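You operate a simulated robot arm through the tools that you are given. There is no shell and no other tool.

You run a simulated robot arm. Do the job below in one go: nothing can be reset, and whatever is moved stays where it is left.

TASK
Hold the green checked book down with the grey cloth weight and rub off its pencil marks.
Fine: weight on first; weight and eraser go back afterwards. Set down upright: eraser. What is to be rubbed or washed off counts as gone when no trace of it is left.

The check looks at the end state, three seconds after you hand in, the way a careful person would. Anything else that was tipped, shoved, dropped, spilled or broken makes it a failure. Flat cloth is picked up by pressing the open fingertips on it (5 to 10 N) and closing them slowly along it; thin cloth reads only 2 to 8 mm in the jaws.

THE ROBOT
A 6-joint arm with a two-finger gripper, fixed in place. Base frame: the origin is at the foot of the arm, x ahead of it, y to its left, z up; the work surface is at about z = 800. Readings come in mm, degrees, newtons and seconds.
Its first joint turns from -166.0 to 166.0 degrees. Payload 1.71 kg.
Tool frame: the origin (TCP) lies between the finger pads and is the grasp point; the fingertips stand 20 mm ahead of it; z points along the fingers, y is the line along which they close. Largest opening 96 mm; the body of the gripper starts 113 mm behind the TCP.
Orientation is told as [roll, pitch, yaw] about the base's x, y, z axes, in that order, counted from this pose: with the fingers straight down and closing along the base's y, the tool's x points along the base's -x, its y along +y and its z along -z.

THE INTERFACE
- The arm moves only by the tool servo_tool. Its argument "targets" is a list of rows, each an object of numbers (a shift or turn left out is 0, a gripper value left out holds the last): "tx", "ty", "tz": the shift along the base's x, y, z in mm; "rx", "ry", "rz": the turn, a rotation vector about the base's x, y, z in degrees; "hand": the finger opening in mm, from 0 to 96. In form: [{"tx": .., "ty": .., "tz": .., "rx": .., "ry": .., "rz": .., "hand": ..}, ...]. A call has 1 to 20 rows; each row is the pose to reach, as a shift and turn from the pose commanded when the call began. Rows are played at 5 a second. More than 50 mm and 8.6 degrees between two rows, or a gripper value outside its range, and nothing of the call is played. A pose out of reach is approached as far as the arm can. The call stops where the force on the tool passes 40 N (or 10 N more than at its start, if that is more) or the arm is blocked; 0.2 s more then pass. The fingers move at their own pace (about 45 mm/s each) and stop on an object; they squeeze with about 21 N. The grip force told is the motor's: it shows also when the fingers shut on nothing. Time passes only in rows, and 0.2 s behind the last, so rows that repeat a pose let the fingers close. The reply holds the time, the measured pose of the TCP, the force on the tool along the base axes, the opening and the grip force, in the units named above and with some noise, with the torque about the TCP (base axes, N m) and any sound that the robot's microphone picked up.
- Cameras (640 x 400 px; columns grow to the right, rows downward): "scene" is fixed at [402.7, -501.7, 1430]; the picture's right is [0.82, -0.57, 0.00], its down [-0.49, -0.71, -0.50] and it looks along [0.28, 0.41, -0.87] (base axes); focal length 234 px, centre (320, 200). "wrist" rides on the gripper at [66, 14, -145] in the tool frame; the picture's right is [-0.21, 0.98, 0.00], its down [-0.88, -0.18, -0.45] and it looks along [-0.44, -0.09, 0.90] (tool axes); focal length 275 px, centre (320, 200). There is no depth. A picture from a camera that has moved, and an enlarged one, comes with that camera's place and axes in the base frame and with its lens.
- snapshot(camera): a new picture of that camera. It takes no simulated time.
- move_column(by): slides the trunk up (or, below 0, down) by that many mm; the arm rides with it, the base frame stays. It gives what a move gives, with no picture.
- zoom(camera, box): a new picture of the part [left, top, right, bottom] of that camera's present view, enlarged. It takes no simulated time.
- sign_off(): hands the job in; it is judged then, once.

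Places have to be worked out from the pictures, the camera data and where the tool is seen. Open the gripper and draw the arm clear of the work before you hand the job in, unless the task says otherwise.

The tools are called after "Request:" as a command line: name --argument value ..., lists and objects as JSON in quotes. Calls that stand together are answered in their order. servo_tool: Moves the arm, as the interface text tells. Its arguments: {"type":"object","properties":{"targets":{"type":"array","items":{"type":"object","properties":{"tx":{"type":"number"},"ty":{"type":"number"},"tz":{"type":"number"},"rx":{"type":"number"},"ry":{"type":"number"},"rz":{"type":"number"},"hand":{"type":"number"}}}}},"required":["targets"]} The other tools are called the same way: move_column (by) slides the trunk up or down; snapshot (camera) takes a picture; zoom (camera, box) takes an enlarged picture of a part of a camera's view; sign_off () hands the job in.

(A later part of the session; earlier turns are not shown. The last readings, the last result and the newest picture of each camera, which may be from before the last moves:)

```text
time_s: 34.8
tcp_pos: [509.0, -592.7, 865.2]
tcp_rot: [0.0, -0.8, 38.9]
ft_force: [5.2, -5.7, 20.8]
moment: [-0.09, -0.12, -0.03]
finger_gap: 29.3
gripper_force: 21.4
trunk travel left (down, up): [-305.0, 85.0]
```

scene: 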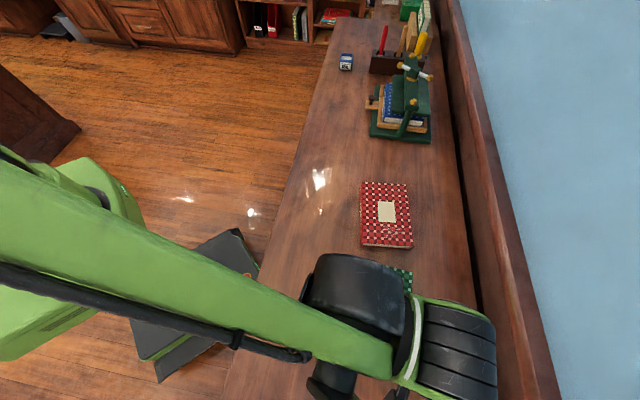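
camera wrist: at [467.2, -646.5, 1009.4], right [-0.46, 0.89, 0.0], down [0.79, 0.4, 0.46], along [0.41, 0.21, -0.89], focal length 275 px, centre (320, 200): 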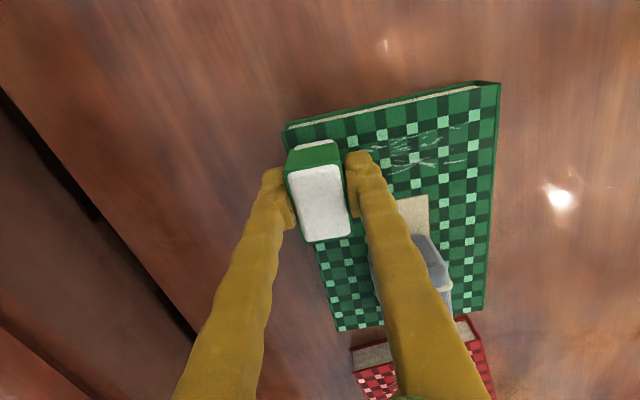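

The rub works, with about 20 N normal and 8 N of drag. I ease by 0.2 mm and continue the stroke to the spine side.

Request:
servo_tool --targets '[{"tx": -6.4, "ty": 7.7, "tz": 0.2}, {"tx": -12.8, "ty": 15.4, "tz": 0.2}, {"tx": -19.1, "ty": 23.1, "tz": 0.2}, {"tx": -25.5, "ty": 30.8, "tz": 0.2}, {"tx": -31.9, "ty": 38.5, "tz": 0.2}, {"tx": -38.3, "ty": 46.2, "tz": 0.2}, {"tx": -44, "ty": 53, "tz": 0.2}]'

Request:
snapshot --camera "wrist"

Request:
zoom --camera "wrist" --box '[150, 80, 390, 240]'

```text
time_s: 36.4
tcp_pos: [464.9, -537.0, 865.8]
tcp_rot: [0.1, -0.7, 39.0]
ft_force: [0.0, -1.3, -0.3]
moment: [0.03, 0.0, 0.01]
finger_gap: 28.9
gripper_force: 21.3
trunk travel left (down, up): [-305.0, 85.0]
```

```text
taken
camera wrist: at [404.2, -569.0, 1009.8], right [-0.46, 0.89, 0.0], down [0.79, 0.4, 0.46], along [0.4, 0.21, -0.89], focal length 275 px, centre (320, 200)
```

wrist: 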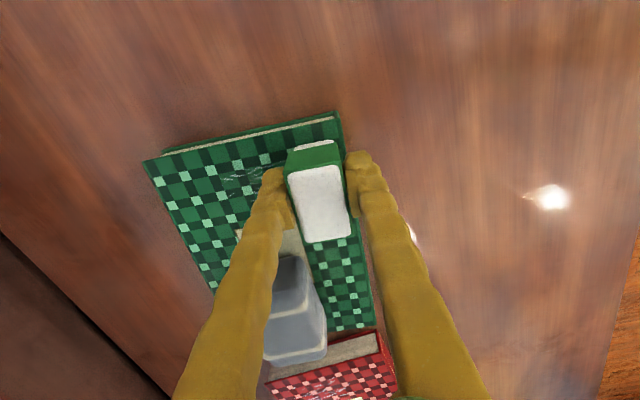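

```text
2.50 times, centred on (270, 160) of wrist
camera zoom: at [404.2, -569.0, 1009.8], right [-0.46, 0.89, 0.0], down [0.79, 0.4, 0.46], along [0.4, 0.21, -0.89], focal length 688 px, centre (445, 300)
```

zoom: 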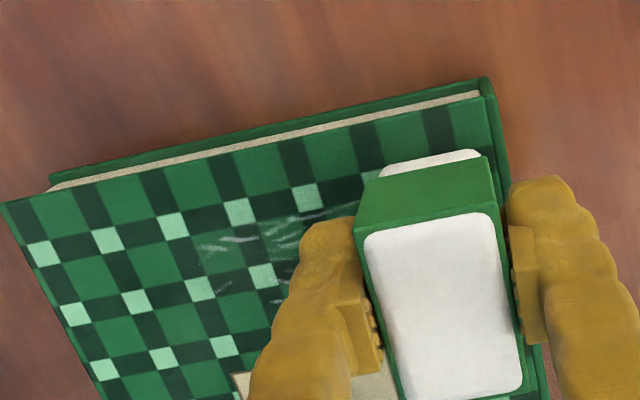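

The right-hand marks are gone; the lane toward the spine was not touched because contact was lost. I press 0.25 mm down and stroke back across.

Request:
servo_tool --targets '[{"tz": -0.25}, {"tx": 5.1, "ty": -6.2, "tz": -0.25}, {"tx": 10.2, "ty": -12.3, "tz": -0.25}, {"tx": 15.3, "ty": -18.5, "tz": -0.25}]'

```text
time_s: 37.4
tcp_pos: [482.4, -555.5, 868.9]
tcp_rot: [0.1, -0.8, 39.1]
ft_force: [-0.3, 0.0, -1.1]
moment: [0.0, -0.01, -0.01]
finger_gap: 28.6
gripper_force: 21.2
trunk travel left (down, up): [-305.0, 85.0]
```

The reading shows z 868.9 and no contact, although I commanded lower. I hold still for a moment to see whether this is noise.

Request:
servo_tool --targets '[{"tz": 0}, {"tz": 0}]'

Request:
snapshot --camera "wrist"

Request:
zoom --camera "wrist" --box '[200, 60, 440, 240]'

```text
time_s: 38.0
tcp_pos: [481.3, -554.7, 867.2]
tcp_rot: [0.0, -0.9, 39.1]
ft_force: [-0.3, -0.3, -0.6]
moment: [0.0, -0.01, 0.01]
finger_gap: 29.1
gripper_force: 20.7
trunk travel left (down, up): [-305.0, 85.0]
```

```text
taken
camera wrist: at [420.6, -587.3, 1010.9], right [-0.46, 0.89, 0.0], down [0.79, 0.4, 0.46], along [0.41, 0.21, -0.89], focal length 275 px, centre (320, 200)
```

wrist: 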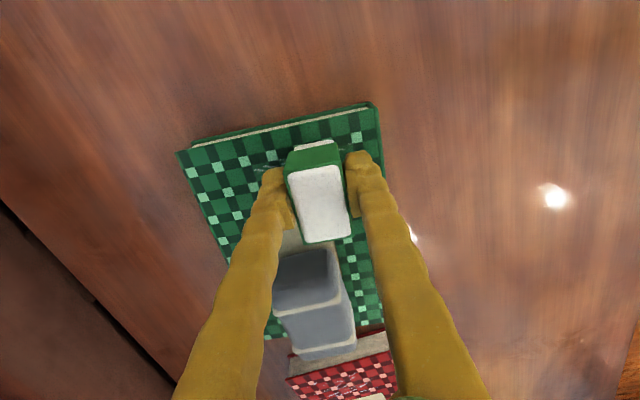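

```text
2.22 times, centred on (320, 150) of wrist
camera zoom: at [420.6, -587.3, 1010.9], right [-0.46, 0.89, 0.0], down [0.79, 0.4, 0.46], along [0.41, 0.21, -0.89], focal length 612 px, centre (320, 311)
```

zoom: 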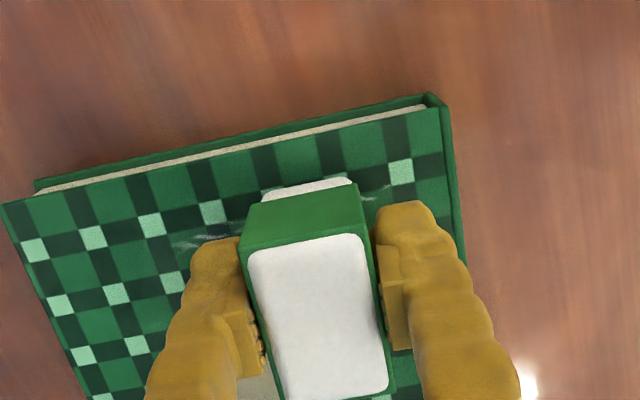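

Position noise of about 1 mm makes force the better guide. I lower 1 mm in small steps while rubbing a short stroke.

Request:
servo_tool --targets '[{"tx": -2.5, "ty": 3.1, "tz": -0.4}, {"tx": -5, "ty": 6.2, "tz": -0.8}, {"tx": -7.6, "ty": 9.2, "tz": -1.2}, {"tx": -10.2, "ty": 12.3, "tz": -1.5}, {"tx": -15.3, "ty": 18.5, "tz": -1.5}]'

```text
time_s: 39.2
tcp_pos: [466.0, -537.3, 865.4]
tcp_rot: [0.0, -0.8, 39.1]
ft_force: [0.9, -2.0, 8.1]
moment: [-0.04, 0.0, 0.0]
finger_gap: 28.8
gripper_force: 20.5
trunk travel left (down, up): [-305.0, 85.0]
```

Contact is now 8 N at the spine-side end. I press slightly more and sweep all the way across to the other side.

Request:
servo_tool --targets '[{"tx": 0, "ty": 0, "tz": -0.4}, {"tx": 5.1, "ty": -6.2, "tz": -0.5}, {"tx": 10.2, "ty": -12.3, "tz": -0.5}, {"tx": 15.3, "ty": -18.5, "tz": -0.5}, {"tx": 20.4, "ty": -24.6, "tz": -0.5}, {"tx": 25.5, "ty": -30.8, "tz": -0.5}, {"tx": 30.6, "ty": -37, "tz": -0.5}]'

Request:
snapshot --camera "wrist"

```text
time_s: 40.8
tcp_pos: [496.2, -575.2, 864.9]
tcp_rot: [0.0, -0.8, 39.0]
ft_force: [-3.6, 5.2, 10.8]
moment: [0.1, 0.03, 0.02]
finger_gap: 29.1
gripper_force: 21.2
trunk travel left (down, up): [-305.0, 85.0]
```

```text
taken
camera wrist: at [435.2, -606.3, 1007.6], right [-0.46, 0.89, 0.0], down [0.79, 0.4, 0.46], along [0.41, 0.21, -0.89], focal length 275 px, centre (320, 200)
```

wrist: 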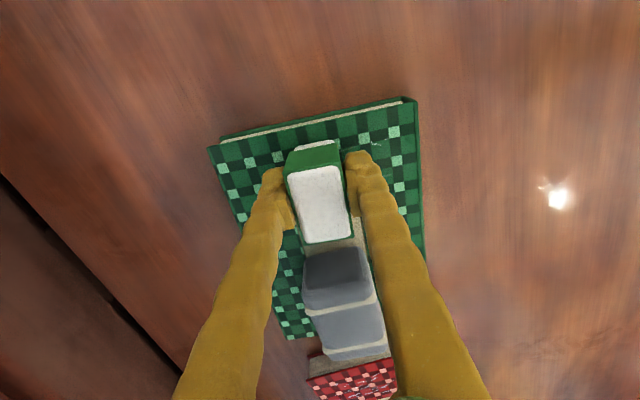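

Good: 10.8 N and rubbing steadily. I continue to the far side and back again.

Request:
servo_tool --targets '[{"tx": 5.1, "ty": -6.2, "tz": -0.3}, {"tx": 10.2, "ty": -12.3, "tz": -0.3}, {"tx": 15.3, "ty": -18.5, "tz": -0.3}, {"tx": 20.4, "ty": -24.6, "tz": -0.3}, {"tx": 25.5, "ty": -30.8, "tz": -0.3}, {"tx": 28.7, "ty": -34.6, "tz": -0.3}, {"tx": 25.5, "ty": -30.8, "tz": -0.3}, {"tx": 20.4, "ty": -24.6, "tz": -0.3}, {"tx": 15.3, "ty": -18.5, "tz": -0.3}, {"tx": 10.2, "ty": -12.3, "tz": -0.3}, {"tx": 5.1, "ty": -6.2, "tz": -0.3}, {"tx": 0, "ty": 0, "tz": -0.3}]'

Request:
snapshot --camera "wrist"

```text
time_s: 43.4
tcp_pos: [497.1, -573.5, 864.0]
tcp_rot: [0.0, -0.8, 39.0]
ft_force: [0.9, -2.1, 8.3]
moment: [-0.08, -0.02, 0.01]
finger_gap: 28.8
gripper_force: 20.5
trunk travel left (down, up): [-305.0, 85.0]
```

```text
taken
camera wrist: at [435.8, -606.3, 1007.2], right [-0.46, 0.89, 0.0], down [0.79, 0.4, 0.46], along [0.41, 0.21, -0.89], focal length 275 px, centre (320, 200)
```

wrist: 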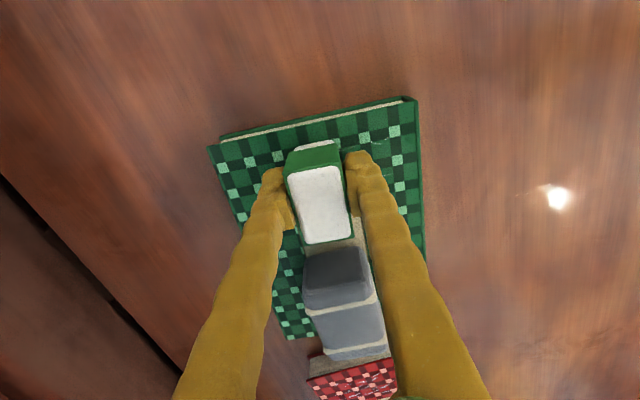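

Still in contact at 8 N. I continue over the spine-side half, back and forth.

Request:
servo_tool --targets '[{"tx": -5.1, "ty": 6.2, "tz": -0.4}, {"tx": -10.2, "ty": 12.3, "tz": -0.5}, {"tx": -15.3, "ty": 18.5, "tz": -0.5}, {"tx": -20.4, "ty": 24.6, "tz": -0.5}, {"tx": -25.5, "ty": 30.8, "tz": -0.5}, {"tx": -30.6, "ty": 37, "tz": -0.5}, {"tx": -34.5, "ty": 41.6, "tz": -0.5}, {"tx": -30.6, "ty": 37, "tz": -0.5}, {"tx": -25.5, "ty": 30.8, "tz": -0.5}, {"tx": -20.4, "ty": 24.6, "tz": -0.5}, {"tx": -15.3, "ty": 18.5, "tz": -0.5}, {"tx": -10.2, "ty": 12.3, "tz": -0.5}, {"tx": -15.3, "ty": 18.5, "tz": -0.5}, {"tx": -20.4, "ty": 24.6, "tz": -0.5}, {"tx": -25.5, "ty": 30.8, "tz": -0.5}, {"tx": -30.6, "ty": 37, "tz": -0.5}, {"tx": -34.5, "ty": 41.6, "tz": -0.5}]'

Request:
zoom --camera "wrist" --box '[140, 80, 380, 240]'

```text
time_s: 47.0
tcp_pos: [462.8, -532.7, 863.8]
tcp_rot: [0.0, -0.8, 39.0]
ft_force: [-0.6, -1.1, 2.9]
moment: [0.04, 0.03, -0.02]
finger_gap: 29.0
gripper_force: 20.7
trunk travel left (down, up): [-305.0, 85.0]
```

```text
2.50 times, centred on (260, 160) of wrist
camera zoom: at [401.5, -564.5, 1006.0], right [-0.46, 0.89, 0.0], down [0.79, 0.4, 0.46], along [0.4, 0.21, -0.89], focal length 688 px, centre (470, 300)
```

zoom: 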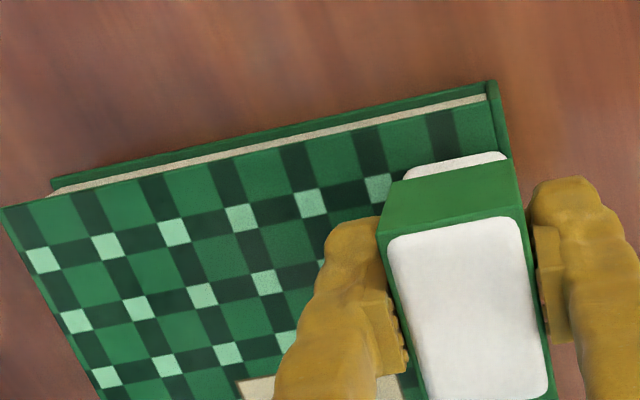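

The swept part looks clean. The press at this spine-side end is light at 3 N, so I rub it again slightly harder.

Request:
servo_tool --targets '[{"tz": -0.4}, {"tx": -1.9, "ty": 2.3, "tz": -0.7}, {"tx": 5.1, "ty": -6.2, "tz": -0.7}, {"tx": 10.2, "ty": -12.3, "tz": -0.7}, {"tx": 15.3, "ty": -18.5, "tz": -0.7}, {"tx": 20.4, "ty": -24.6, "tz": -0.7}, {"tx": 15.3, "ty": -18.5, "tz": -0.7}, {"tx": 10.2, "ty": -12.3, "tz": -0.7}, {"tx": 5.1, "ty": -6.2, "tz": -0.7}, {"tx": 0, "ty": 0, "tz": -0.7}, {"tx": 5.1, "ty": -6.2, "tz": -0.7}, {"tx": 10.2, "ty": -12.3, "tz": -0.7}]'

```text
time_s: 49.6
tcp_pos: [472.0, -544.9, 862.5]
tcp_rot: [0.0, -0.8, 38.9]
ft_force: [-4.0, 7.0, 15.7]
moment: [0.21, 0.09, 0.01]
finger_gap: 28.9
gripper_force: 20.7
trunk travel left (down, up): [-305.0, 85.0]
```

The force was good at 15.7 N. I lift off and move aside so the wrist camera sees the whole area.

Request:
servo_tool --targets '[{"tz": 5}, {"tz": 20}, {"tz": 45}, {"tx": 20, "ty": -15, "tz": 75}, {"tx": 45, "ty": -10, "tz": 95}, {"tx": 75, "ty": 10, "tz": 105}, {"tx": 95, "ty": 30, "tz": 105}, {"tx": 95, "ty": 30, "tz": 105}]'

Request:
snapshot --camera "wrist"

Request:
zoom --camera "wrist" --box '[220, 0, 400, 120]'

Request:
zoom --camera "scene" --box '[330, 240, 430, 370]'

```text
time_s: 51.4
tcp_pos: [570.0, -516.3, 968.8]
tcp_rot: [0.0, -0.7, 39.0]
ft_force: [0.0, 0.6, -0.6]
moment: [-0.01, 0.03, -0.04]
finger_gap: 28.9
gripper_force: 20.8
trunk travel left (down, up): [-305.0, 85.0]
```

```text
taken
camera wrist: at [509.2, -547.1, 1112.5], right [-0.46, 0.89, 0.0], down [0.79, 0.4, 0.46], along [0.4, 0.21, -0.89], focal length 275 px, centre (320, 200)
```

wrist: 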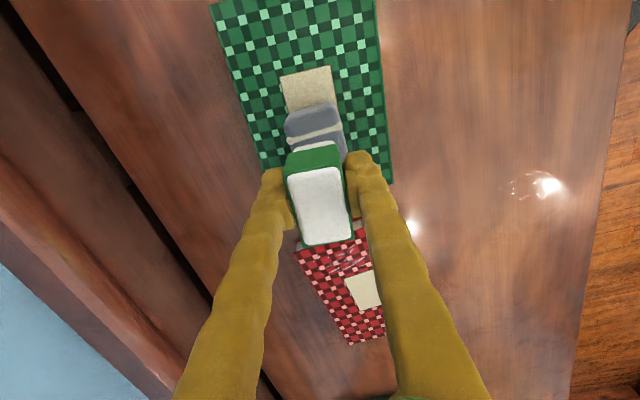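

```text
3.33 times, centred on (310, 60) of wrist
camera zoom: at [509.2, -547.1, 1112.5], right [-0.46, 0.89, 0.0], down [0.79, 0.4, 0.46], along [0.4, 0.21, -0.89], focal length 918 px, centre (353, 667)
```

zoom: 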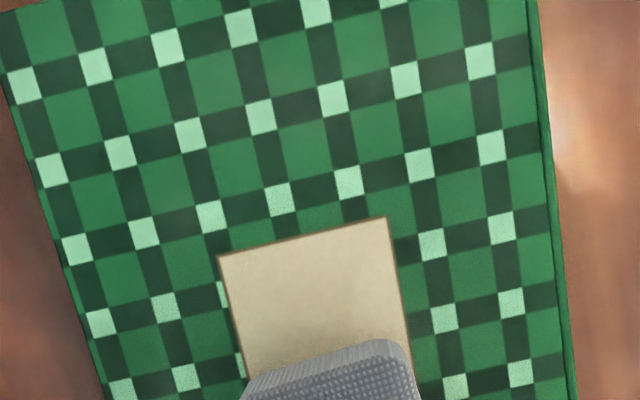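

```text
3.08 times, centred on (380, 305) of scene
camera zoom: at [402.7, -501.7, 1430.0], right [0.82, -0.57, 0.0], down [-0.49, -0.71, -0.5], along [0.28, 0.41, -0.87], focal length 719 px, centre (135, -123)
```

zoom: 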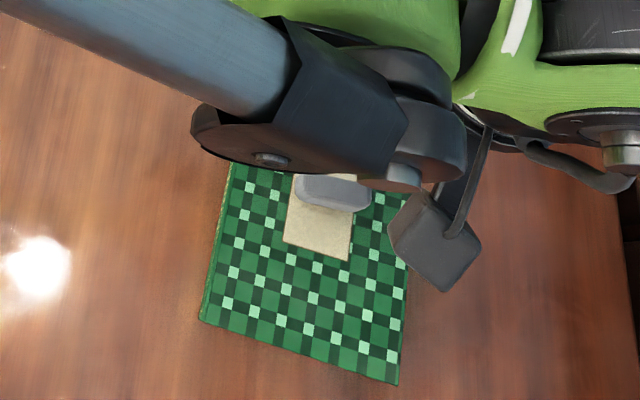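

The area looks clean. I zoom tighter to check for any faint traces.

Request:
zoom --camera "wrist" --box '[210, 0, 300, 60]'

Request:
zoom --camera "wrist" --box '[290, 0, 380, 60]'

Request:
zoom --camera "scene" --box '[335, 300, 415, 370]'

```text
6.67 times, centred on (255, 30) of wrist
camera zoom: at [509.2, -547.1, 1112.5], right [-0.46, 0.89, 0.0], down [0.79, 0.4, 0.46], along [0.4, 0.21, -0.89], focal length 1835 px, centre (753, 1333)
```

zoom: 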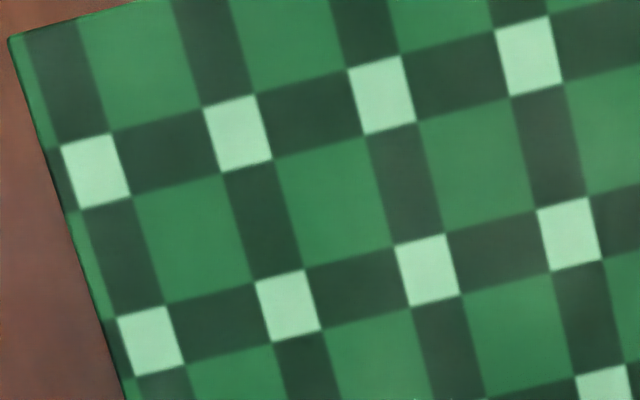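

```text
6.67 times, centred on (335, 30) of wrist
camera zoom: at [509.2, -547.1, 1112.5], right [-0.46, 0.89, 0.0], down [0.79, 0.4, 0.46], along [0.4, 0.21, -0.89], focal length 1835 px, centre (220, 1333)
```

zoom: 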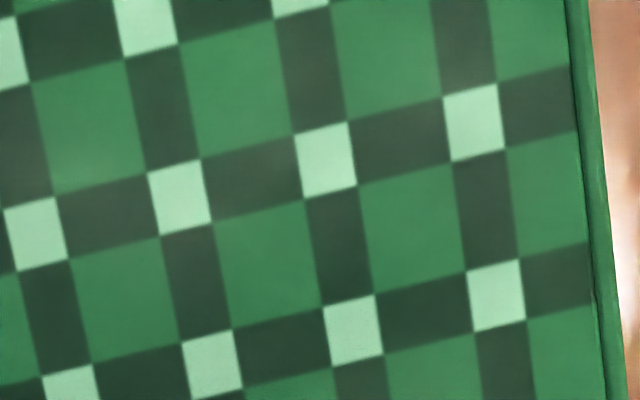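

```text
5.71 times, centred on (375, 335) of scene
camera zoom: at [402.7, -501.7, 1430.0], right [0.82, -0.57, 0.0], down [-0.49, -0.71, -0.5], along [0.28, 0.41, -0.87], focal length 1335 px, centre (6, -571)
```

zoom: 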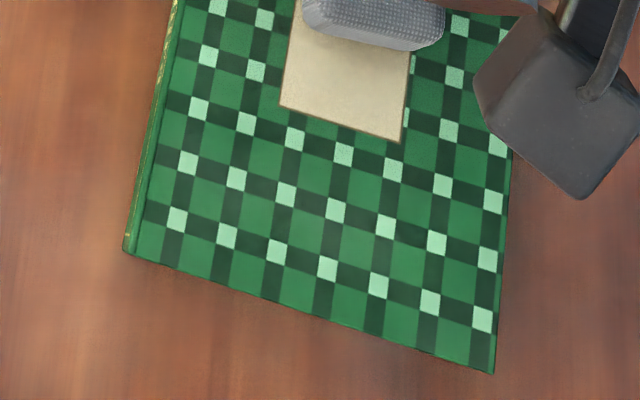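

No strokes remain, but a few dark squares look faintly lighter. I come in closer for a better view before deciding.

Request:
servo_tool --targets '[{"tx": -15, "ty": -12, "tz": -10}, {"tx": -31, "ty": -26, "tz": -25}, {"tx": -36, "ty": -30, "tz": -36}, {"tx": -36, "ty": -30, "tz": -36}]'

Request:
zoom --camera "wrist" --box '[180, 40, 300, 140]'

Request:
zoom --camera "wrist" --box '[290, 20, 410, 140]'

Request:
snapshot --camera "wrist"

```text
time_s: 52.4
tcp_pos: [531.2, -545.7, 930.6]
tcp_rot: [-0.1, -0.8, 38.9]
ft_force: [-0.1, 0.3, -1.0]
moment: [0.03, -0.01, 0.01]
finger_gap: 28.7
gripper_force: 21.1
trunk travel left (down, up): [-305.0, 85.0]
```

```text
4.00 times, centred on (240, 90) of wrist
camera zoom: at [471.0, -576.6, 1074.2], right [-0.46, 0.89, 0.0], down [0.79, 0.4, 0.46], along [0.41, 0.21, -0.89], focal length 1101 px, centre (640, 640)
```

zoom: 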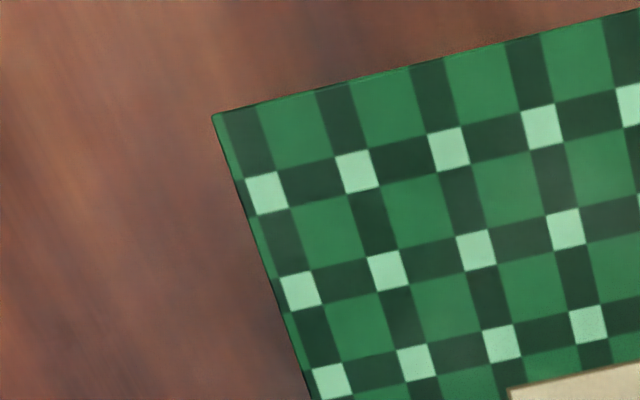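

```text
3.33 times, centred on (350, 80) of wrist
camera zoom: at [471.0, -576.6, 1074.2], right [-0.46, 0.89, 0.0], down [0.79, 0.4, 0.46], along [0.41, 0.21, -0.89], focal length 918 px, centre (220, 600)
```

zoom: 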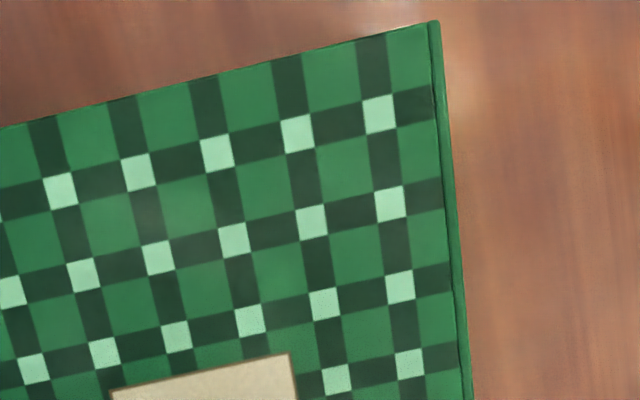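

```text
taken
camera wrist: at [471.0, -576.6, 1074.2], right [-0.46, 0.89, 0.0], down [0.79, 0.4, 0.46], along [0.41, 0.21, -0.89], focal length 275 px, centre (320, 200)
```

wrist: 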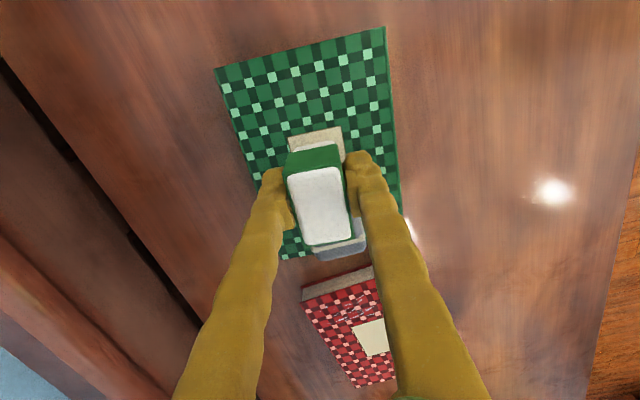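

A faint haze seems to remain around the centre. I go back for a second, firmer pass and approach just above contact.

Request:
servo_tool --targets '[{"tx": -12, "ty": -11, "tz": -5}, {"tx": -25, "ty": -22, "tz": -15}, {"tx": -33, "ty": -31, "tz": -30}, {"tx": -33, "ty": -31, "tz": -48}, {"tx": -33, "ty": -31, "tz": -60}, {"tx": -33, "ty": -31, "tz": -60}]'

```text
time_s: 53.8
tcp_pos: [497.7, -576.1, 872.1]
tcp_rot: [0.0, -0.9, 39.0]
ft_force: [-0.2, -0.2, -0.4]
moment: [0.02, -0.01, 0.01]
finger_gap: 28.9
gripper_force: 21.1
trunk travel left (down, up): [-305.0, 85.0]
```

Just above the cover now; I lower with small rubbing motions until there is contact.

Request:
servo_tool --targets '[{"tz": -2}, {"tz": -4}, {"tx": 3, "ty": -4, "tz": -5.5}, {"tx": 6.4, "ty": -7.7, "tz": -6.5}, {"tx": 3, "ty": -4, "tz": -7.2}, {"tx": 0, "ty": 0, "tz": -7.8}, {"tx": -5, "ty": 6, "tz": -7.8}]'

```text
time_s: 55.4
tcp_pos: [493.3, -571.1, 864.6]
tcp_rot: [0.1, -0.8, 39.0]
ft_force: [0.0, 0.9, -2.1]
moment: [-0.02, 0.02, 0.0]
finger_gap: 28.8
gripper_force: 21.0
trunk travel left (down, up): [-305.0, 85.0]
```

No contact yet, so I lower a little further with the same motion.

Request:
servo_tool --targets '[{"tx": 3, "ty": -4, "tz": -0.5}, {"tx": 6.4, "ty": -7.7, "tz": -1}, {"tx": 3, "ty": -4, "tz": -1.4}, {"tx": 0, "ty": 0, "tz": -1.7}, {"tx": -5, "ty": 6, "tz": -1.9}]'

```text
time_s: 56.6
tcp_pos: [487.0, -565.5, 863.0]
tcp_rot: [0.0, -0.9, 39.1]
ft_force: [-0.8, 0.4, -1.4]
moment: [0.05, -0.02, -0.02]
finger_gap: 29.0
gripper_force: 21.4
trunk travel left (down, up): [-305.0, 85.0]
```

Still free at 863, so the eraser has probably ridden up slightly in the grip or worn. I continue down gently.

Request:
servo_tool --targets '[{"tx": 3, "ty": -4, "tz": -0.4}, {"tx": 6.4, "ty": -7.7, "tz": -0.8}, {"tx": 9, "ty": -11, "tz": -1.2}, {"tx": 11, "ty": -13, "tz": -1.5}]'

Request:
snapshot --camera "wrist"

```text
time_s: 57.6
tcp_pos: [495.9, -577.2, 861.5]
tcp_rot: [0.0, -0.7, 39.0]
ft_force: [-8.7, 6.4, 18.5]
moment: [0.16, 0.16, 0.0]
finger_gap: 28.9
gripper_force: 21.1
trunk travel left (down, up): [-305.0, 85.0]
```

```text
taken
camera wrist: at [436.9, -608.3, 1005.0], right [-0.46, 0.89, 0.0], down [0.79, 0.4, 0.46], along [0.41, 0.21, -0.89], focal length 275 px, centre (320, 200)
```

wrist: 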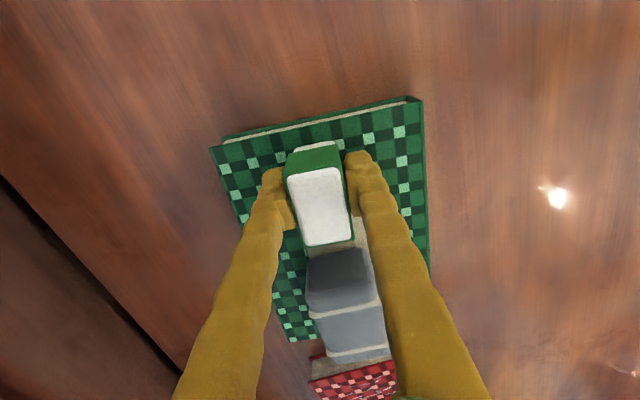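

Contact at 18.5 N. I now rub back and forth over the central section and out to the right.

Request:
servo_tool --targets '[{"tx": 6.4, "ty": -7.7}, {"tx": 12.8, "ty": -15.4}, {"tx": 19.1, "ty": -23.1}, {"tx": 25.5, "ty": -30.8}, {"tx": 19.1, "ty": -23.1, "tz": -0.1}, {"tx": 12.8, "ty": -15.4, "tz": -0.1}, {"tx": 6.4, "ty": -7.7, "tz": -0.1}, {"tx": 0, "ty": 0, "tz": -0.1}, {"tx": -6.4, "ty": 7.7, "tz": -0.1}, {"tx": -12.8, "ty": 15.4, "tz": -0.1}, {"tx": -19.1, "ty": 23.1, "tz": -0.1}, {"tx": -25.5, "ty": 30.8, "tz": -0.1}, {"tx": -19.1, "ty": 23.1, "tz": -0.1}, {"tx": -12.8, "ty": 15.4, "tz": -0.1}, {"tx": -6.4, "ty": 7.7, "tz": -0.1}, {"tx": 0, "ty": 0, "tz": -0.1}]'

```text
time_s: 61.0
tcp_pos: [499.5, -577.8, 859.1]
tcp_rot: [0.0, -0.8, 39.0]
ft_force: [-5.1, 4.2, 10.5]
moment: [0.1, 0.08, 0.01]
finger_gap: 28.8
gripper_force: 21.4
trunk travel left (down, up): [-305.0, 85.0]
```

Still in contact at 10.5 N. I shift 8 mm up the book and sweep that lane both ways, so the inner edge of the marks is covered too.

Request:
servo_tool --targets '[{"tx": 3.1, "ty": 2.6, "tz": -0.2}, {"tx": 6.2, "ty": 5.1, "tz": -0.3}, {"tx": 12.6, "ty": -2.6, "tz": -0.3}, {"tx": 19, "ty": -10.3, "tz": -0.3}, {"tx": 25.3, "ty": -18, "tz": -0.3}, {"tx": 31.7, "ty": -25.7, "tz": -0.3}, {"tx": 25.3, "ty": -18, "tz": -0.3}, {"tx": 19, "ty": -10.3, "tz": -0.3}, {"tx": 12.6, "ty": -2.6, "tz": -0.3}, {"tx": 6.2, "ty": 5.1, "tz": -0.4}, {"tx": 0, "ty": 12.8, "tz": -0.4}, {"tx": -6.6, "ty": 20.5, "tz": -0.4}, {"tx": -12.9, "ty": 28.2, "tz": -0.4}, {"tx": -19.3, "ty": 35.9, "tz": -0.4}, {"tx": -25.5, "ty": 43, "tz": -0.4}, {"tx": -19.3, "ty": 35.9, "tz": -0.4}, {"tx": -12.9, "ty": 28.2, "tz": -0.4}, {"tx": -6.6, "ty": 20.5, "tz": -0.4}, {"tx": 0, "ty": 12.8, "tz": -0.4}]'

Request:
snapshot --camera "wrist"

```text
time_s: 65.0
tcp_pos: [497.8, -567.0, 861.1]
tcp_rot: [-0.1, -0.9, 39.0]
ft_force: [-0.7, 0.0, -0.3]
moment: [-0.02, 0.0, -0.04]
finger_gap: 29.0
gripper_force: 20.6
trunk travel left (down, up): [-305.0, 85.0]
```

```text
taken
camera wrist: at [437.4, -597.9, 1003.7], right [-0.46, 0.89, 0.0], down [0.79, 0.4, 0.46], along [0.41, 0.21, -0.89], focal length 275 px, centre (320, 200)
```

wrist: 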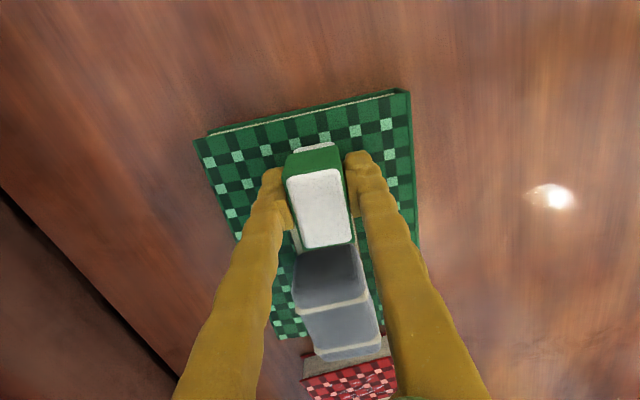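

Contact was lost partway. I lift and inspect from the same viewpoint as before.

Request:
servo_tool --targets '[{"tz": 10}, {"tz": 35}, {"tx": 10, "ty": 6, "tz": 60}, {"tx": 25, "ty": 15, "tz": 72}, {"tx": 34, "ty": 22, "tz": 72}, {"tx": 34, "ty": 22, "tz": 72}]'

Request:
zoom --camera "wrist" --box '[200, 20, 320, 140]'

Request:
zoom --camera "wrist" --box '[290, 20, 410, 140]'

Request:
zoom --camera "wrist" --box '[270, 50, 340, 110]'

```text
time_s: 66.4
tcp_pos: [534.0, -543.6, 931.9]
tcp_rot: [0.0, -0.8, 39.0]
ft_force: [-0.2, 0.9, -1.0]
moment: [-0.03, 0.02, 0.0]
finger_gap: 28.6
gripper_force: 20.9
trunk travel left (down, up): [-305.0, 85.0]
```

```text
3.33 times, centred on (260, 80) of wrist
camera zoom: at [473.7, -574.9, 1075.3], right [-0.46, 0.89, 0.0], down [0.79, 0.4, 0.46], along [0.4, 0.21, -0.89], focal length 918 px, centre (520, 600)
```

zoom: 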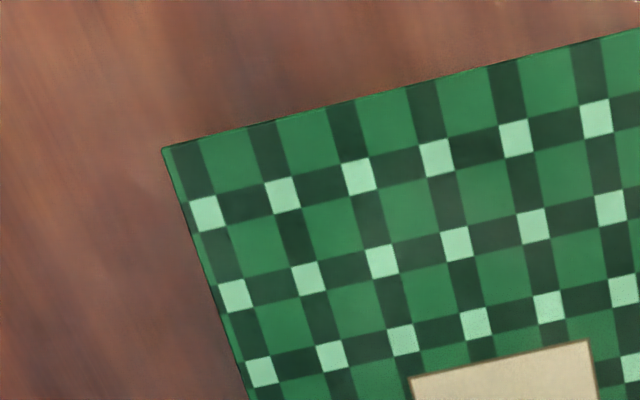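

```text
3.33 times, centred on (350, 80) of wrist
camera zoom: at [473.7, -574.9, 1075.3], right [-0.46, 0.89, 0.0], down [0.79, 0.4, 0.46], along [0.4, 0.21, -0.89], focal length 918 px, centre (220, 600)
```

zoom: 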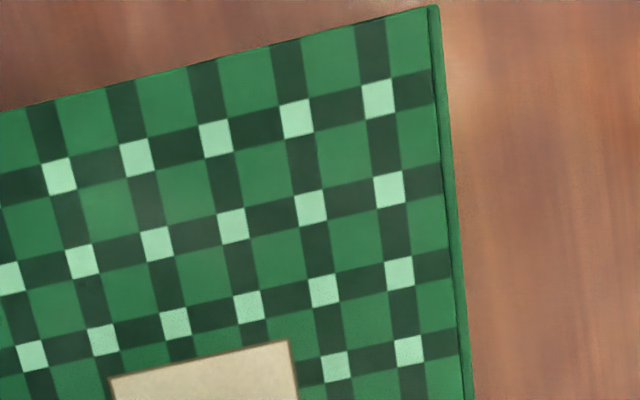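

```text
6.67 times, centred on (305, 80) of wrist
camera zoom: at [473.7, -574.9, 1075.3], right [-0.46, 0.89, 0.0], down [0.79, 0.4, 0.46], along [0.4, 0.21, -0.89], focal length 1835 px, centre (420, 1000)
```

zoom: 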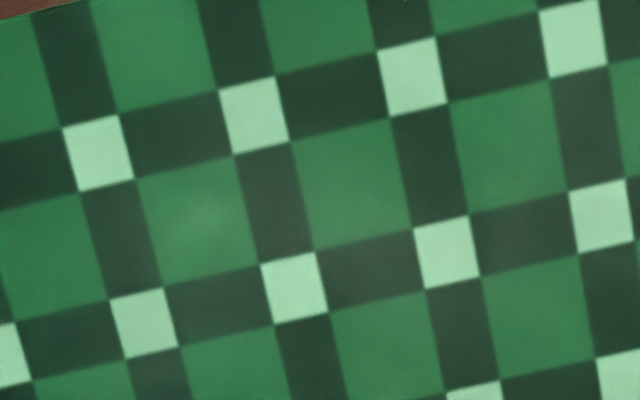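

A slight grey haze still shows on the squares in the centre (u 20–40, w 30–95). I go back for more rubbing there.

Request:
servo_tool --targets '[{"tx": -12, "ty": -15, "tz": -5}, {"tx": -25, "ty": -32, "tz": -18}, {"tx": -32, "ty": -42, "tz": -38}, {"tx": -32, "ty": -42, "tz": -56}, {"tx": -32, "ty": -42, "tz": -66}, {"tx": -32, "ty": -42, "tz": -68}, {"tx": -32, "ty": -42, "tz": -69}]'

```text
time_s: 68.0
tcp_pos: [502.5, -585.2, 863.8]
tcp_rot: [0.0, -0.8, 39.0]
ft_force: [-0.9, -0.5, -1.2]
moment: [0.0, 0.0, 0.0]
finger_gap: 28.9
gripper_force: 21.0
trunk travel left (down, up): [-305.0, 85.0]
```

Just above contact; I ramp down while rubbing short strokes.

Request:
servo_tool --targets '[{"tx": 3.2, "ty": -3.9, "tz": -0.7}, {"tx": 6.4, "ty": -7.7, "tz": -1.3}, {"tx": 3.2, "ty": -3.9, "tz": -1.9}, {"tx": 0, "ty": 0, "tz": -2.4}, {"tx": -3.2, "ty": 3.9, "tz": -2.9}, {"tx": -6.4, "ty": 7.7, "tz": -3.3}]'

```text
time_s: 69.4
tcp_pos: [494.8, -577.5, 858.8]
tcp_rot: [-0.2, -0.7, 39.0]
ft_force: [4.8, -9.5, 20.0]
moment: [-0.15, -0.13, 0.01]
finger_gap: 28.8
gripper_force: 21.0
trunk travel left (down, up): [-305.0, 85.0]
```

Contact is 20 N. I do repeated strokes over the central section.

Request:
servo_tool --targets '[{"tx": -6.4, "ty": 7.7}, {"tx": -12.8, "ty": 15.4}, {"tx": -19.1, "ty": 23.1}, {"tx": -25.5, "ty": 30.8}, {"tx": -19.1, "ty": 23.1}, {"tx": -12.8, "ty": 15.4}, {"tx": -6.4, "ty": 7.7}, {"tx": 0, "ty": 0}, {"tx": 6.4, "ty": -7.7}, {"tx": 12.8, "ty": -15.4}, {"tx": 19.1, "ty": -23.1}, {"tx": 23, "ty": -27.7}, {"tx": 19.1, "ty": -23.1, "tz": -0.1}, {"tx": 12.8, "ty": -15.4, "tz": -0.1}, {"tx": 6.4, "ty": -7.7, "tz": -0.1}, {"tx": 0, "ty": 0, "tz": -0.1}]'

```text
time_s: 72.8
tcp_pos: [493.2, -575.2, 858.3]
tcp_rot: [0.0, -0.7, 38.9]
ft_force: [0.2, 0.1, -0.7]
moment: [0.0, 0.01, 0.01]
finger_gap: 28.7
gripper_force: 21.0
trunk travel left (down, up): [-305.0, 85.0]
```

Contact faded again, so I ramp down gradually during the strokes to keep the pressure on.

Request:
servo_tool --targets '[{"tx": -3.2, "ty": 3.9, "tz": -0.5}, {"tx": -6.4, "ty": 7.7, "tz": -0.9}, {"tx": -12.8, "ty": 15.4, "tz": -1.2}, {"tx": -19.1, "ty": 23.1, "tz": -1.4}, {"tx": -22, "ty": 26.6, "tz": -1.5}, {"tx": -15.9, "ty": 19.3, "tz": -1.6}, {"tx": -9.6, "ty": 11.6, "tz": -1.7}, {"tx": -3.2, "ty": 3.9, "tz": -1.8}]'

Request:
snapshot --camera "wrist"

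```text
time_s: 74.6
tcp_pos: [490.7, -570.7, 858.1]
tcp_rot: [0.0, -0.7, 38.9]
ft_force: [-7.2, 6.9, 19.5]
moment: [0.2, 0.1, 0.04]
finger_gap: 29.1
gripper_force: 20.9
trunk travel left (down, up): [-305.0, 85.0]
```

```text
taken
camera wrist: at [430.3, -602.2, 1001.6], right [-0.46, 0.89, 0.0], down [0.79, 0.4, 0.46], along [0.41, 0.21, -0.89], focal length 275 px, centre (320, 200)
```

wrist: 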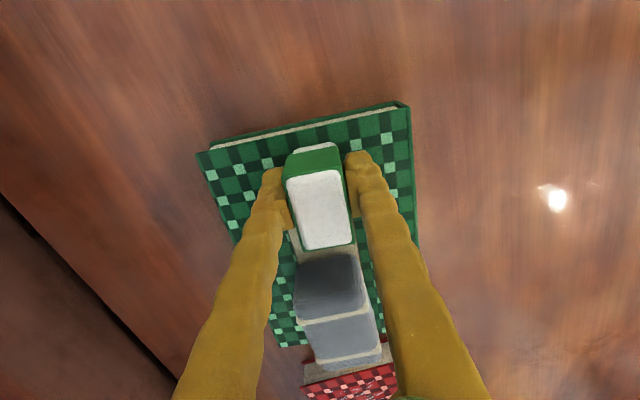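

Good: 19.5 N again. I keep rubbing toward the right side with a slight ramp and then return.

Request:
servo_tool --targets '[{"tx": 6.4, "ty": -7.7}, {"tx": 12.8, "ty": -15.4, "tz": -0.1}, {"tx": 19.1, "ty": -23.1, "tz": -0.2}, {"tx": 25.5, "ty": -30.8, "tz": -0.3}, {"tx": 30.6, "ty": -37, "tz": -0.4}, {"tx": 25.5, "ty": -30.8, "tz": -0.5}, {"tx": 19.1, "ty": -23.1, "tz": -0.6}, {"tx": 12.8, "ty": -15.4, "tz": -0.7}, {"tx": 6.4, "ty": -7.7, "tz": -0.8}]'

```text
time_s: 76.6
tcp_pos: [497.7, -580.2, 858.0]
tcp_rot: [-0.1, -0.9, 39.0]
ft_force: [4.8, -6.9, 20.6]
moment: [-0.09, -0.1, 0.02]
finger_gap: 28.5
gripper_force: 20.7
trunk travel left (down, up): [-305.0, 85.0]
```

Steady at about 20 N. I do one more set of passes over the middle and the spine side.

Request:
servo_tool --targets '[{"tx": -6.4, "ty": 7.7}, {"tx": -12.8, "ty": 15.4}, {"tx": -19.1, "ty": 23.1, "tz": -0.1}, {"tx": -25.5, "ty": 30.8, "tz": -0.2}, {"tx": -31, "ty": 37.4, "tz": -0.3}, {"tx": -25.5, "ty": 30.8, "tz": -0.4}, {"tx": -19.1, "ty": 23.1, "tz": -0.5}, {"tx": -12.8, "ty": 15.4, "tz": -0.5}, {"tx": -6.4, "ty": 7.7, "tz": -0.5}, {"tx": 0, "ty": 0, "tz": -0.5}, {"tx": 6.4, "ty": -7.7, "tz": -0.6}, {"tx": 0, "ty": 0, "tz": -0.7}]'

```text
time_s: 79.2
tcp_pos: [497.0, -580.9, 857.1]
tcp_rot: [0.0, -0.9, 39.1]
ft_force: [0.4, -0.6, 4.5]
moment: [0.01, -0.01, -0.02]
finger_gap: 27.7
gripper_force: 21.2
trunk travel left (down, up): [-305.0, 85.0]
```

I lift off again and inspect the same area from the same viewpoint.

Request:
servo_tool --targets '[{"tz": 10}, {"tz": 35}, {"tx": 10, "ty": 10, "tz": 60}, {"tx": 25, "ty": 25, "tz": 74}, {"tx": 35, "ty": 36, "tz": 74}, {"tx": 35, "ty": 36, "tz": 74}]'

Request:
snapshot --camera "wrist"

Request:
zoom --camera "wrist" --box '[270, 50, 340, 110]'

Request:
zoom --camera "wrist" --box '[330, 30, 400, 90]'

Request:
zoom --camera "wrist" --box '[210, 60, 280, 120]'

```text
time_s: 80.6
tcp_pos: [532.5, -546.0, 931.1]
tcp_rot: [0.1, -0.8, 39.0]
ft_force: [-0.1, -0.4, -0.1]
moment: [-0.02, -0.01, 0.0]
finger_gap: 27.6
gripper_force: 20.7
trunk travel left (down, up): [-305.0, 85.0]
```

```text
taken
camera wrist: at [471.5, -576.9, 1074.3], right [-0.46, 0.89, 0.0], down [0.79, 0.4, 0.46], along [0.41, 0.21, -0.89], focal length 275 px, centre (320, 200)
```

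wrist: 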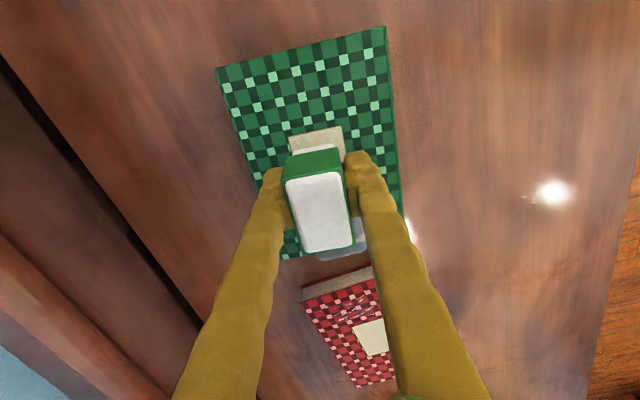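

```text
6.67 times, centred on (305, 80) of wrist
camera zoom: at [471.5, -576.9, 1074.3], right [-0.46, 0.89, 0.0], down [0.79, 0.4, 0.46], along [0.41, 0.21, -0.89], focal length 1835 px, centre (420, 1000)
```

zoom: 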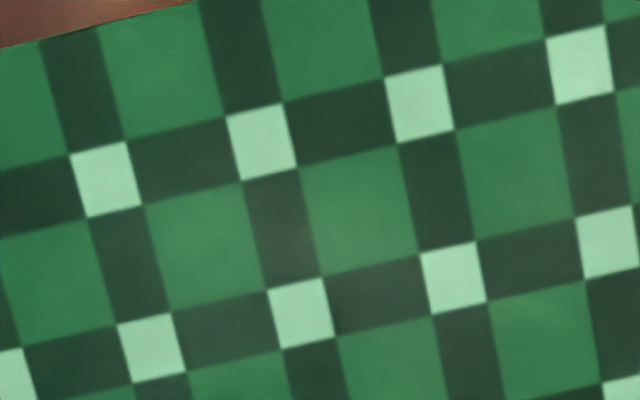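

```text
6.67 times, centred on (365, 60) of wrist
camera zoom: at [471.5, -576.9, 1074.3], right [-0.46, 0.89, 0.0], down [0.79, 0.4, 0.46], along [0.41, 0.21, -0.89], focal length 1835 px, centre (20, 1133)
```

zoom: 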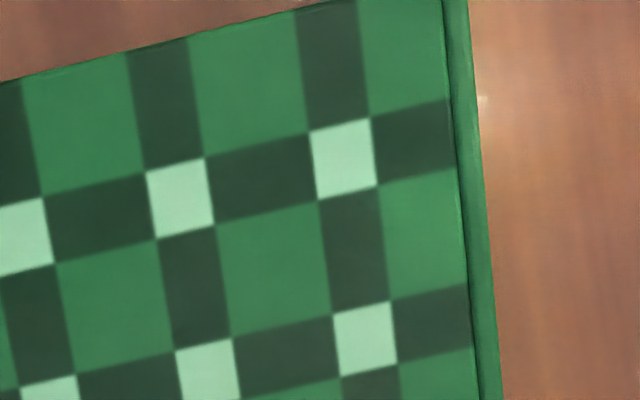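

```text
6.67 times, centred on (245, 90) of wrist
camera zoom: at [471.5, -576.9, 1074.3], right [-0.46, 0.89, 0.0], down [0.79, 0.4, 0.46], along [0.41, 0.21, -0.89], focal length 1835 px, centre (820, 933)
```

zoom: 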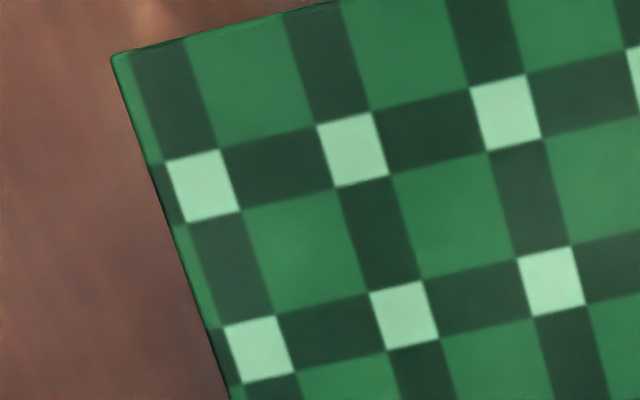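

The bright spots are gone, and similar shading shows on squares that never had marks, so the book is clean. Now I carry the eraser back above its place at (672, -619) with yaw 47°.

Request:
servo_tool --targets '[{"tx": 15, "ty": -10, "tz": 5, "rz": 1}, {"tx": 45, "ty": -24, "tz": 5, "rz": 3}, {"tx": 80, "ty": -42, "tz": 5, "rz": 5}, {"tx": 115, "ty": -60, "tz": 0, "rz": 7}, {"tx": 139, "ty": -73, "tz": -10, "rz": 8}, {"tx": 139, "ty": -73, "tz": -30, "rz": 8}, {"tx": 139, "ty": -73, "tz": -50, "rz": 8}, {"tx": 139, "ty": -73, "tz": -60, "rz": 8}, {"tx": 139, "ty": -73, "tz": -60, "rz": 8}]'

Request:
snapshot --camera "wrist"

Request:
zoom --camera "scene" --box '[330, 230, 490, 370]'

```text
time_s: 82.6
tcp_pos: [672.9, -619.0, 868.9]
tcp_rot: [-0.1, -0.9, 47.0]
ft_force: [0.9, -0.4, -0.7]
moment: [0.0, 0.0, 0.01]
finger_gap: 27.7
gripper_force: 20.8
trunk travel left (down, up): [-305.0, 85.0]
```

```text
taken
camera wrist: at [615.9, -658.0, 1011.2], right [-0.58, 0.82, 0.0], down [0.73, 0.51, 0.46], along [0.37, 0.27, -0.89], focal length 275 px, centre (320, 200)
```

wrist: 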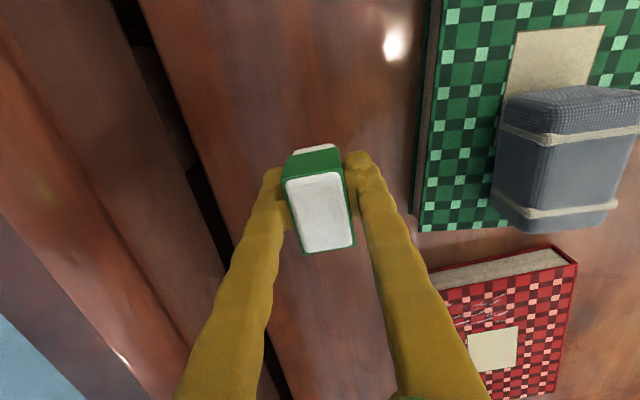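

```text
2.86 times, centred on (410, 300) of scene
camera zoom: at [402.7, -501.7, 1430.0], right [0.82, -0.57, 0.0], down [-0.49, -0.71, -0.5], along [0.28, 0.41, -0.87], focal length 667 px, centre (63, -86)
```

zoom: 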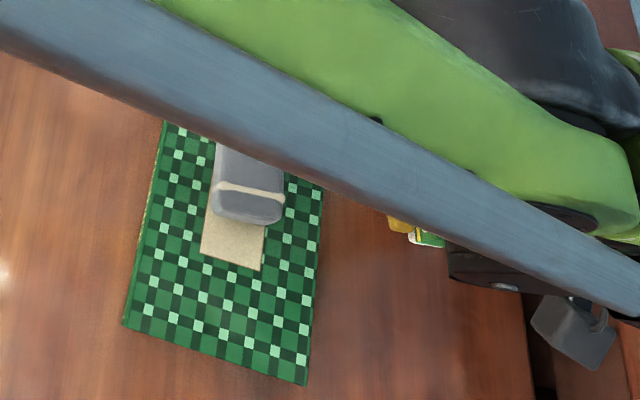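

The book hasn't moved. I zoom on the marks area from the scene camera once more and lower the eraser toward the table.

Request:
zoom --camera "scene" --box '[350, 305, 410, 355]'

Request:
servo_tool --targets '[{"tz": -12}, {"tz": -22}, {"tz": -30}, {"tz": -34}, {"tz": -36}, {"tz": -36}]'

```text
8.00 times, centred on (380, 330) of scene
camera zoom: at [402.7, -501.7, 1430.0], right [0.82, -0.57, 0.0], down [-0.49, -0.71, -0.5], along [0.28, 0.41, -0.87], focal length 1868 px, centre (-160, -840)
```

zoom: 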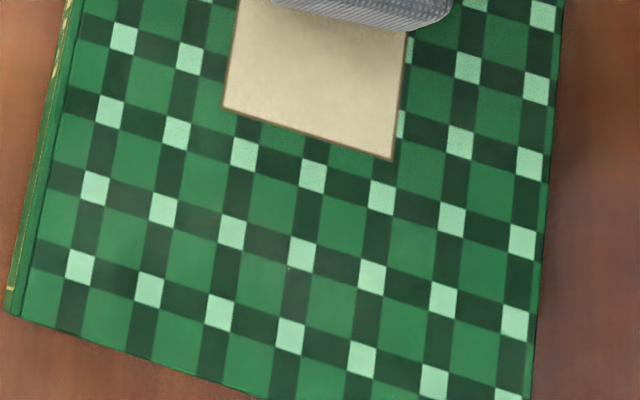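

```text
time_s: 84.0
tcp_pos: [672.1, -618.0, 833.7]
tcp_rot: [0.0, -0.8, 47.0]
ft_force: [-0.4, 0.1, -0.4]
moment: [-0.01, 0.02, -0.03]
finger_gap: 27.5
gripper_force: 21.1
trunk travel left (down, up): [-305.0, 85.0]
```

Before releasing the eraser, I compare the shading of the rubbed and never-marked squares more closely.

Request:
zoom --camera "scene" --box '[360, 320, 390, 345]'

Request:
zoom --camera "scene" --box '[352, 290, 382, 315]'

Request:
zoom --camera "scene" --box '[385, 325, 415, 350]'

```text
16.00 times, centred on (375, 332) of scene
camera zoom: at [402.7, -501.7, 1430.0], right [0.82, -0.57, 0.0], down [-0.49, -0.71, -0.5], along [0.28, 0.41, -0.87], focal length 3737 px, centre (-560, -1920)
```

zoom: 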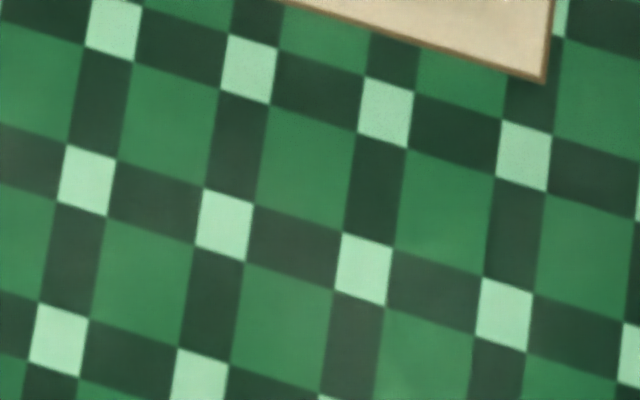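

```text
16.00 times, centred on (367, 302) of scene
camera zoom: at [402.7, -501.7, 1430.0], right [0.82, -0.57, 0.0], down [-0.49, -0.71, -0.5], along [0.28, 0.41, -0.87], focal length 3737 px, centre (-432, -1440)
```

zoom: 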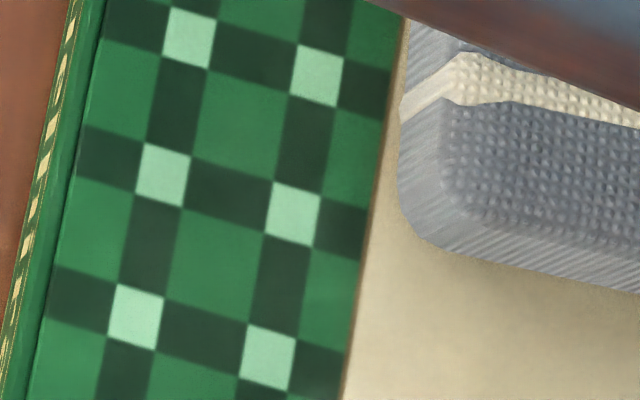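

```text
16.00 times, centred on (400, 338) of scene
camera zoom: at [402.7, -501.7, 1430.0], right [0.82, -0.57, 0.0], down [-0.49, -0.71, -0.5], along [0.28, 0.41, -0.87], focal length 3737 px, centre (-960, -2000)
```

zoom: 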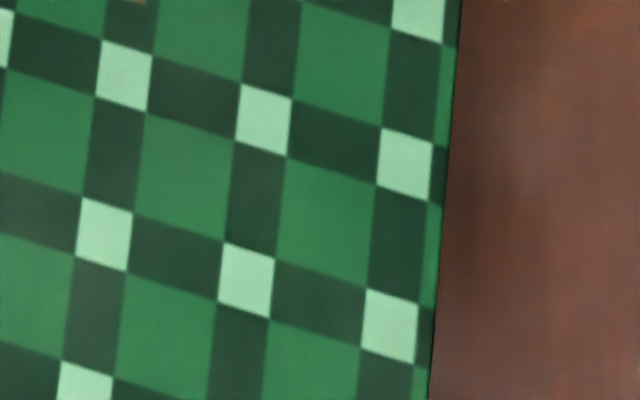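

A few squares in the marked zone still look marginally greyer than the untouched ones. Since "no trace" counts, I take the eraser back for another full set of passes before putting it away.

Request:
servo_tool --targets '[{"tz": 20}, {"tz": 50}, {"tz": 80}, {"tz": 95}, {"tx": -35, "ty": 8, "tz": 95, "rz": -2}, {"tx": -75, "ty": 18, "tz": 95, "rz": -4}, {"tx": -115, "ty": 28, "tz": 95, "rz": -6}, {"tx": -150, "ty": 36, "tz": 90, "rz": -8}, {"tx": -174, "ty": 42, "tz": 75, "rz": -8}, {"tx": -174, "ty": 42, "tz": 50, "rz": -8}, {"tx": -174, "ty": 42, "tz": 32, "rz": -8}, {"tx": -174, "ty": 42, "tz": 30, "rz": -8}]'

```text
time_s: 86.6
tcp_pos: [496.1, -575.6, 863.8]
tcp_rot: [0.0, -0.8, 39.0]
ft_force: [0.4, -0.1, -0.3]
moment: [0.02, 0.03, 0.01]
finger_gap: 27.9
gripper_force: 21.3
trunk travel left (down, up): [-305.0, 85.0]
```

I am above the centre of the marks again, and I ramp down while rubbing.

Request:
servo_tool --targets '[{"tz": -2}, {"tz": -3.5}, {"tx": 3.2, "ty": -3.9, "tz": -4.5}, {"tx": 6.4, "ty": -7.7, "tz": -5.2}, {"tx": 3.2, "ty": -3.9, "tz": -5.8}, {"tx": 0, "ty": 0, "tz": -6.3}]'

```text
time_s: 88.0
tcp_pos: [498.6, -575.7, 857.2]
tcp_rot: [0.0, -0.8, 39.1]
ft_force: [-0.2, 0.0, -1.4]
moment: [0.02, 0.02, 0.01]
finger_gap: 27.7
gripper_force: 20.9
trunk travel left (down, up): [-305.0, 85.0]
```

Not quite touching, so I lower a little more.

Request:
servo_tool --targets '[{"tx": 3.2, "ty": -3.9, "tz": -0.5}, {"tx": 6.4, "ty": -7.7, "tz": -0.9}, {"tx": 3.2, "ty": -3.9, "tz": -1.3}, {"tx": 0, "ty": 0, "tz": -1.6}, {"tx": -3.2, "ty": 3.9, "tz": -1.9}]'

```text
time_s: 89.2
tcp_pos: [494.6, -573.0, 856.6]
tcp_rot: [0.0, -0.9, 39.0]
ft_force: [-0.4, 1.0, -0.8]
moment: [0.02, 0.01, -0.02]
finger_gap: 27.7
gripper_force: 21.3
trunk travel left (down, up): [-305.0, 85.0]
```

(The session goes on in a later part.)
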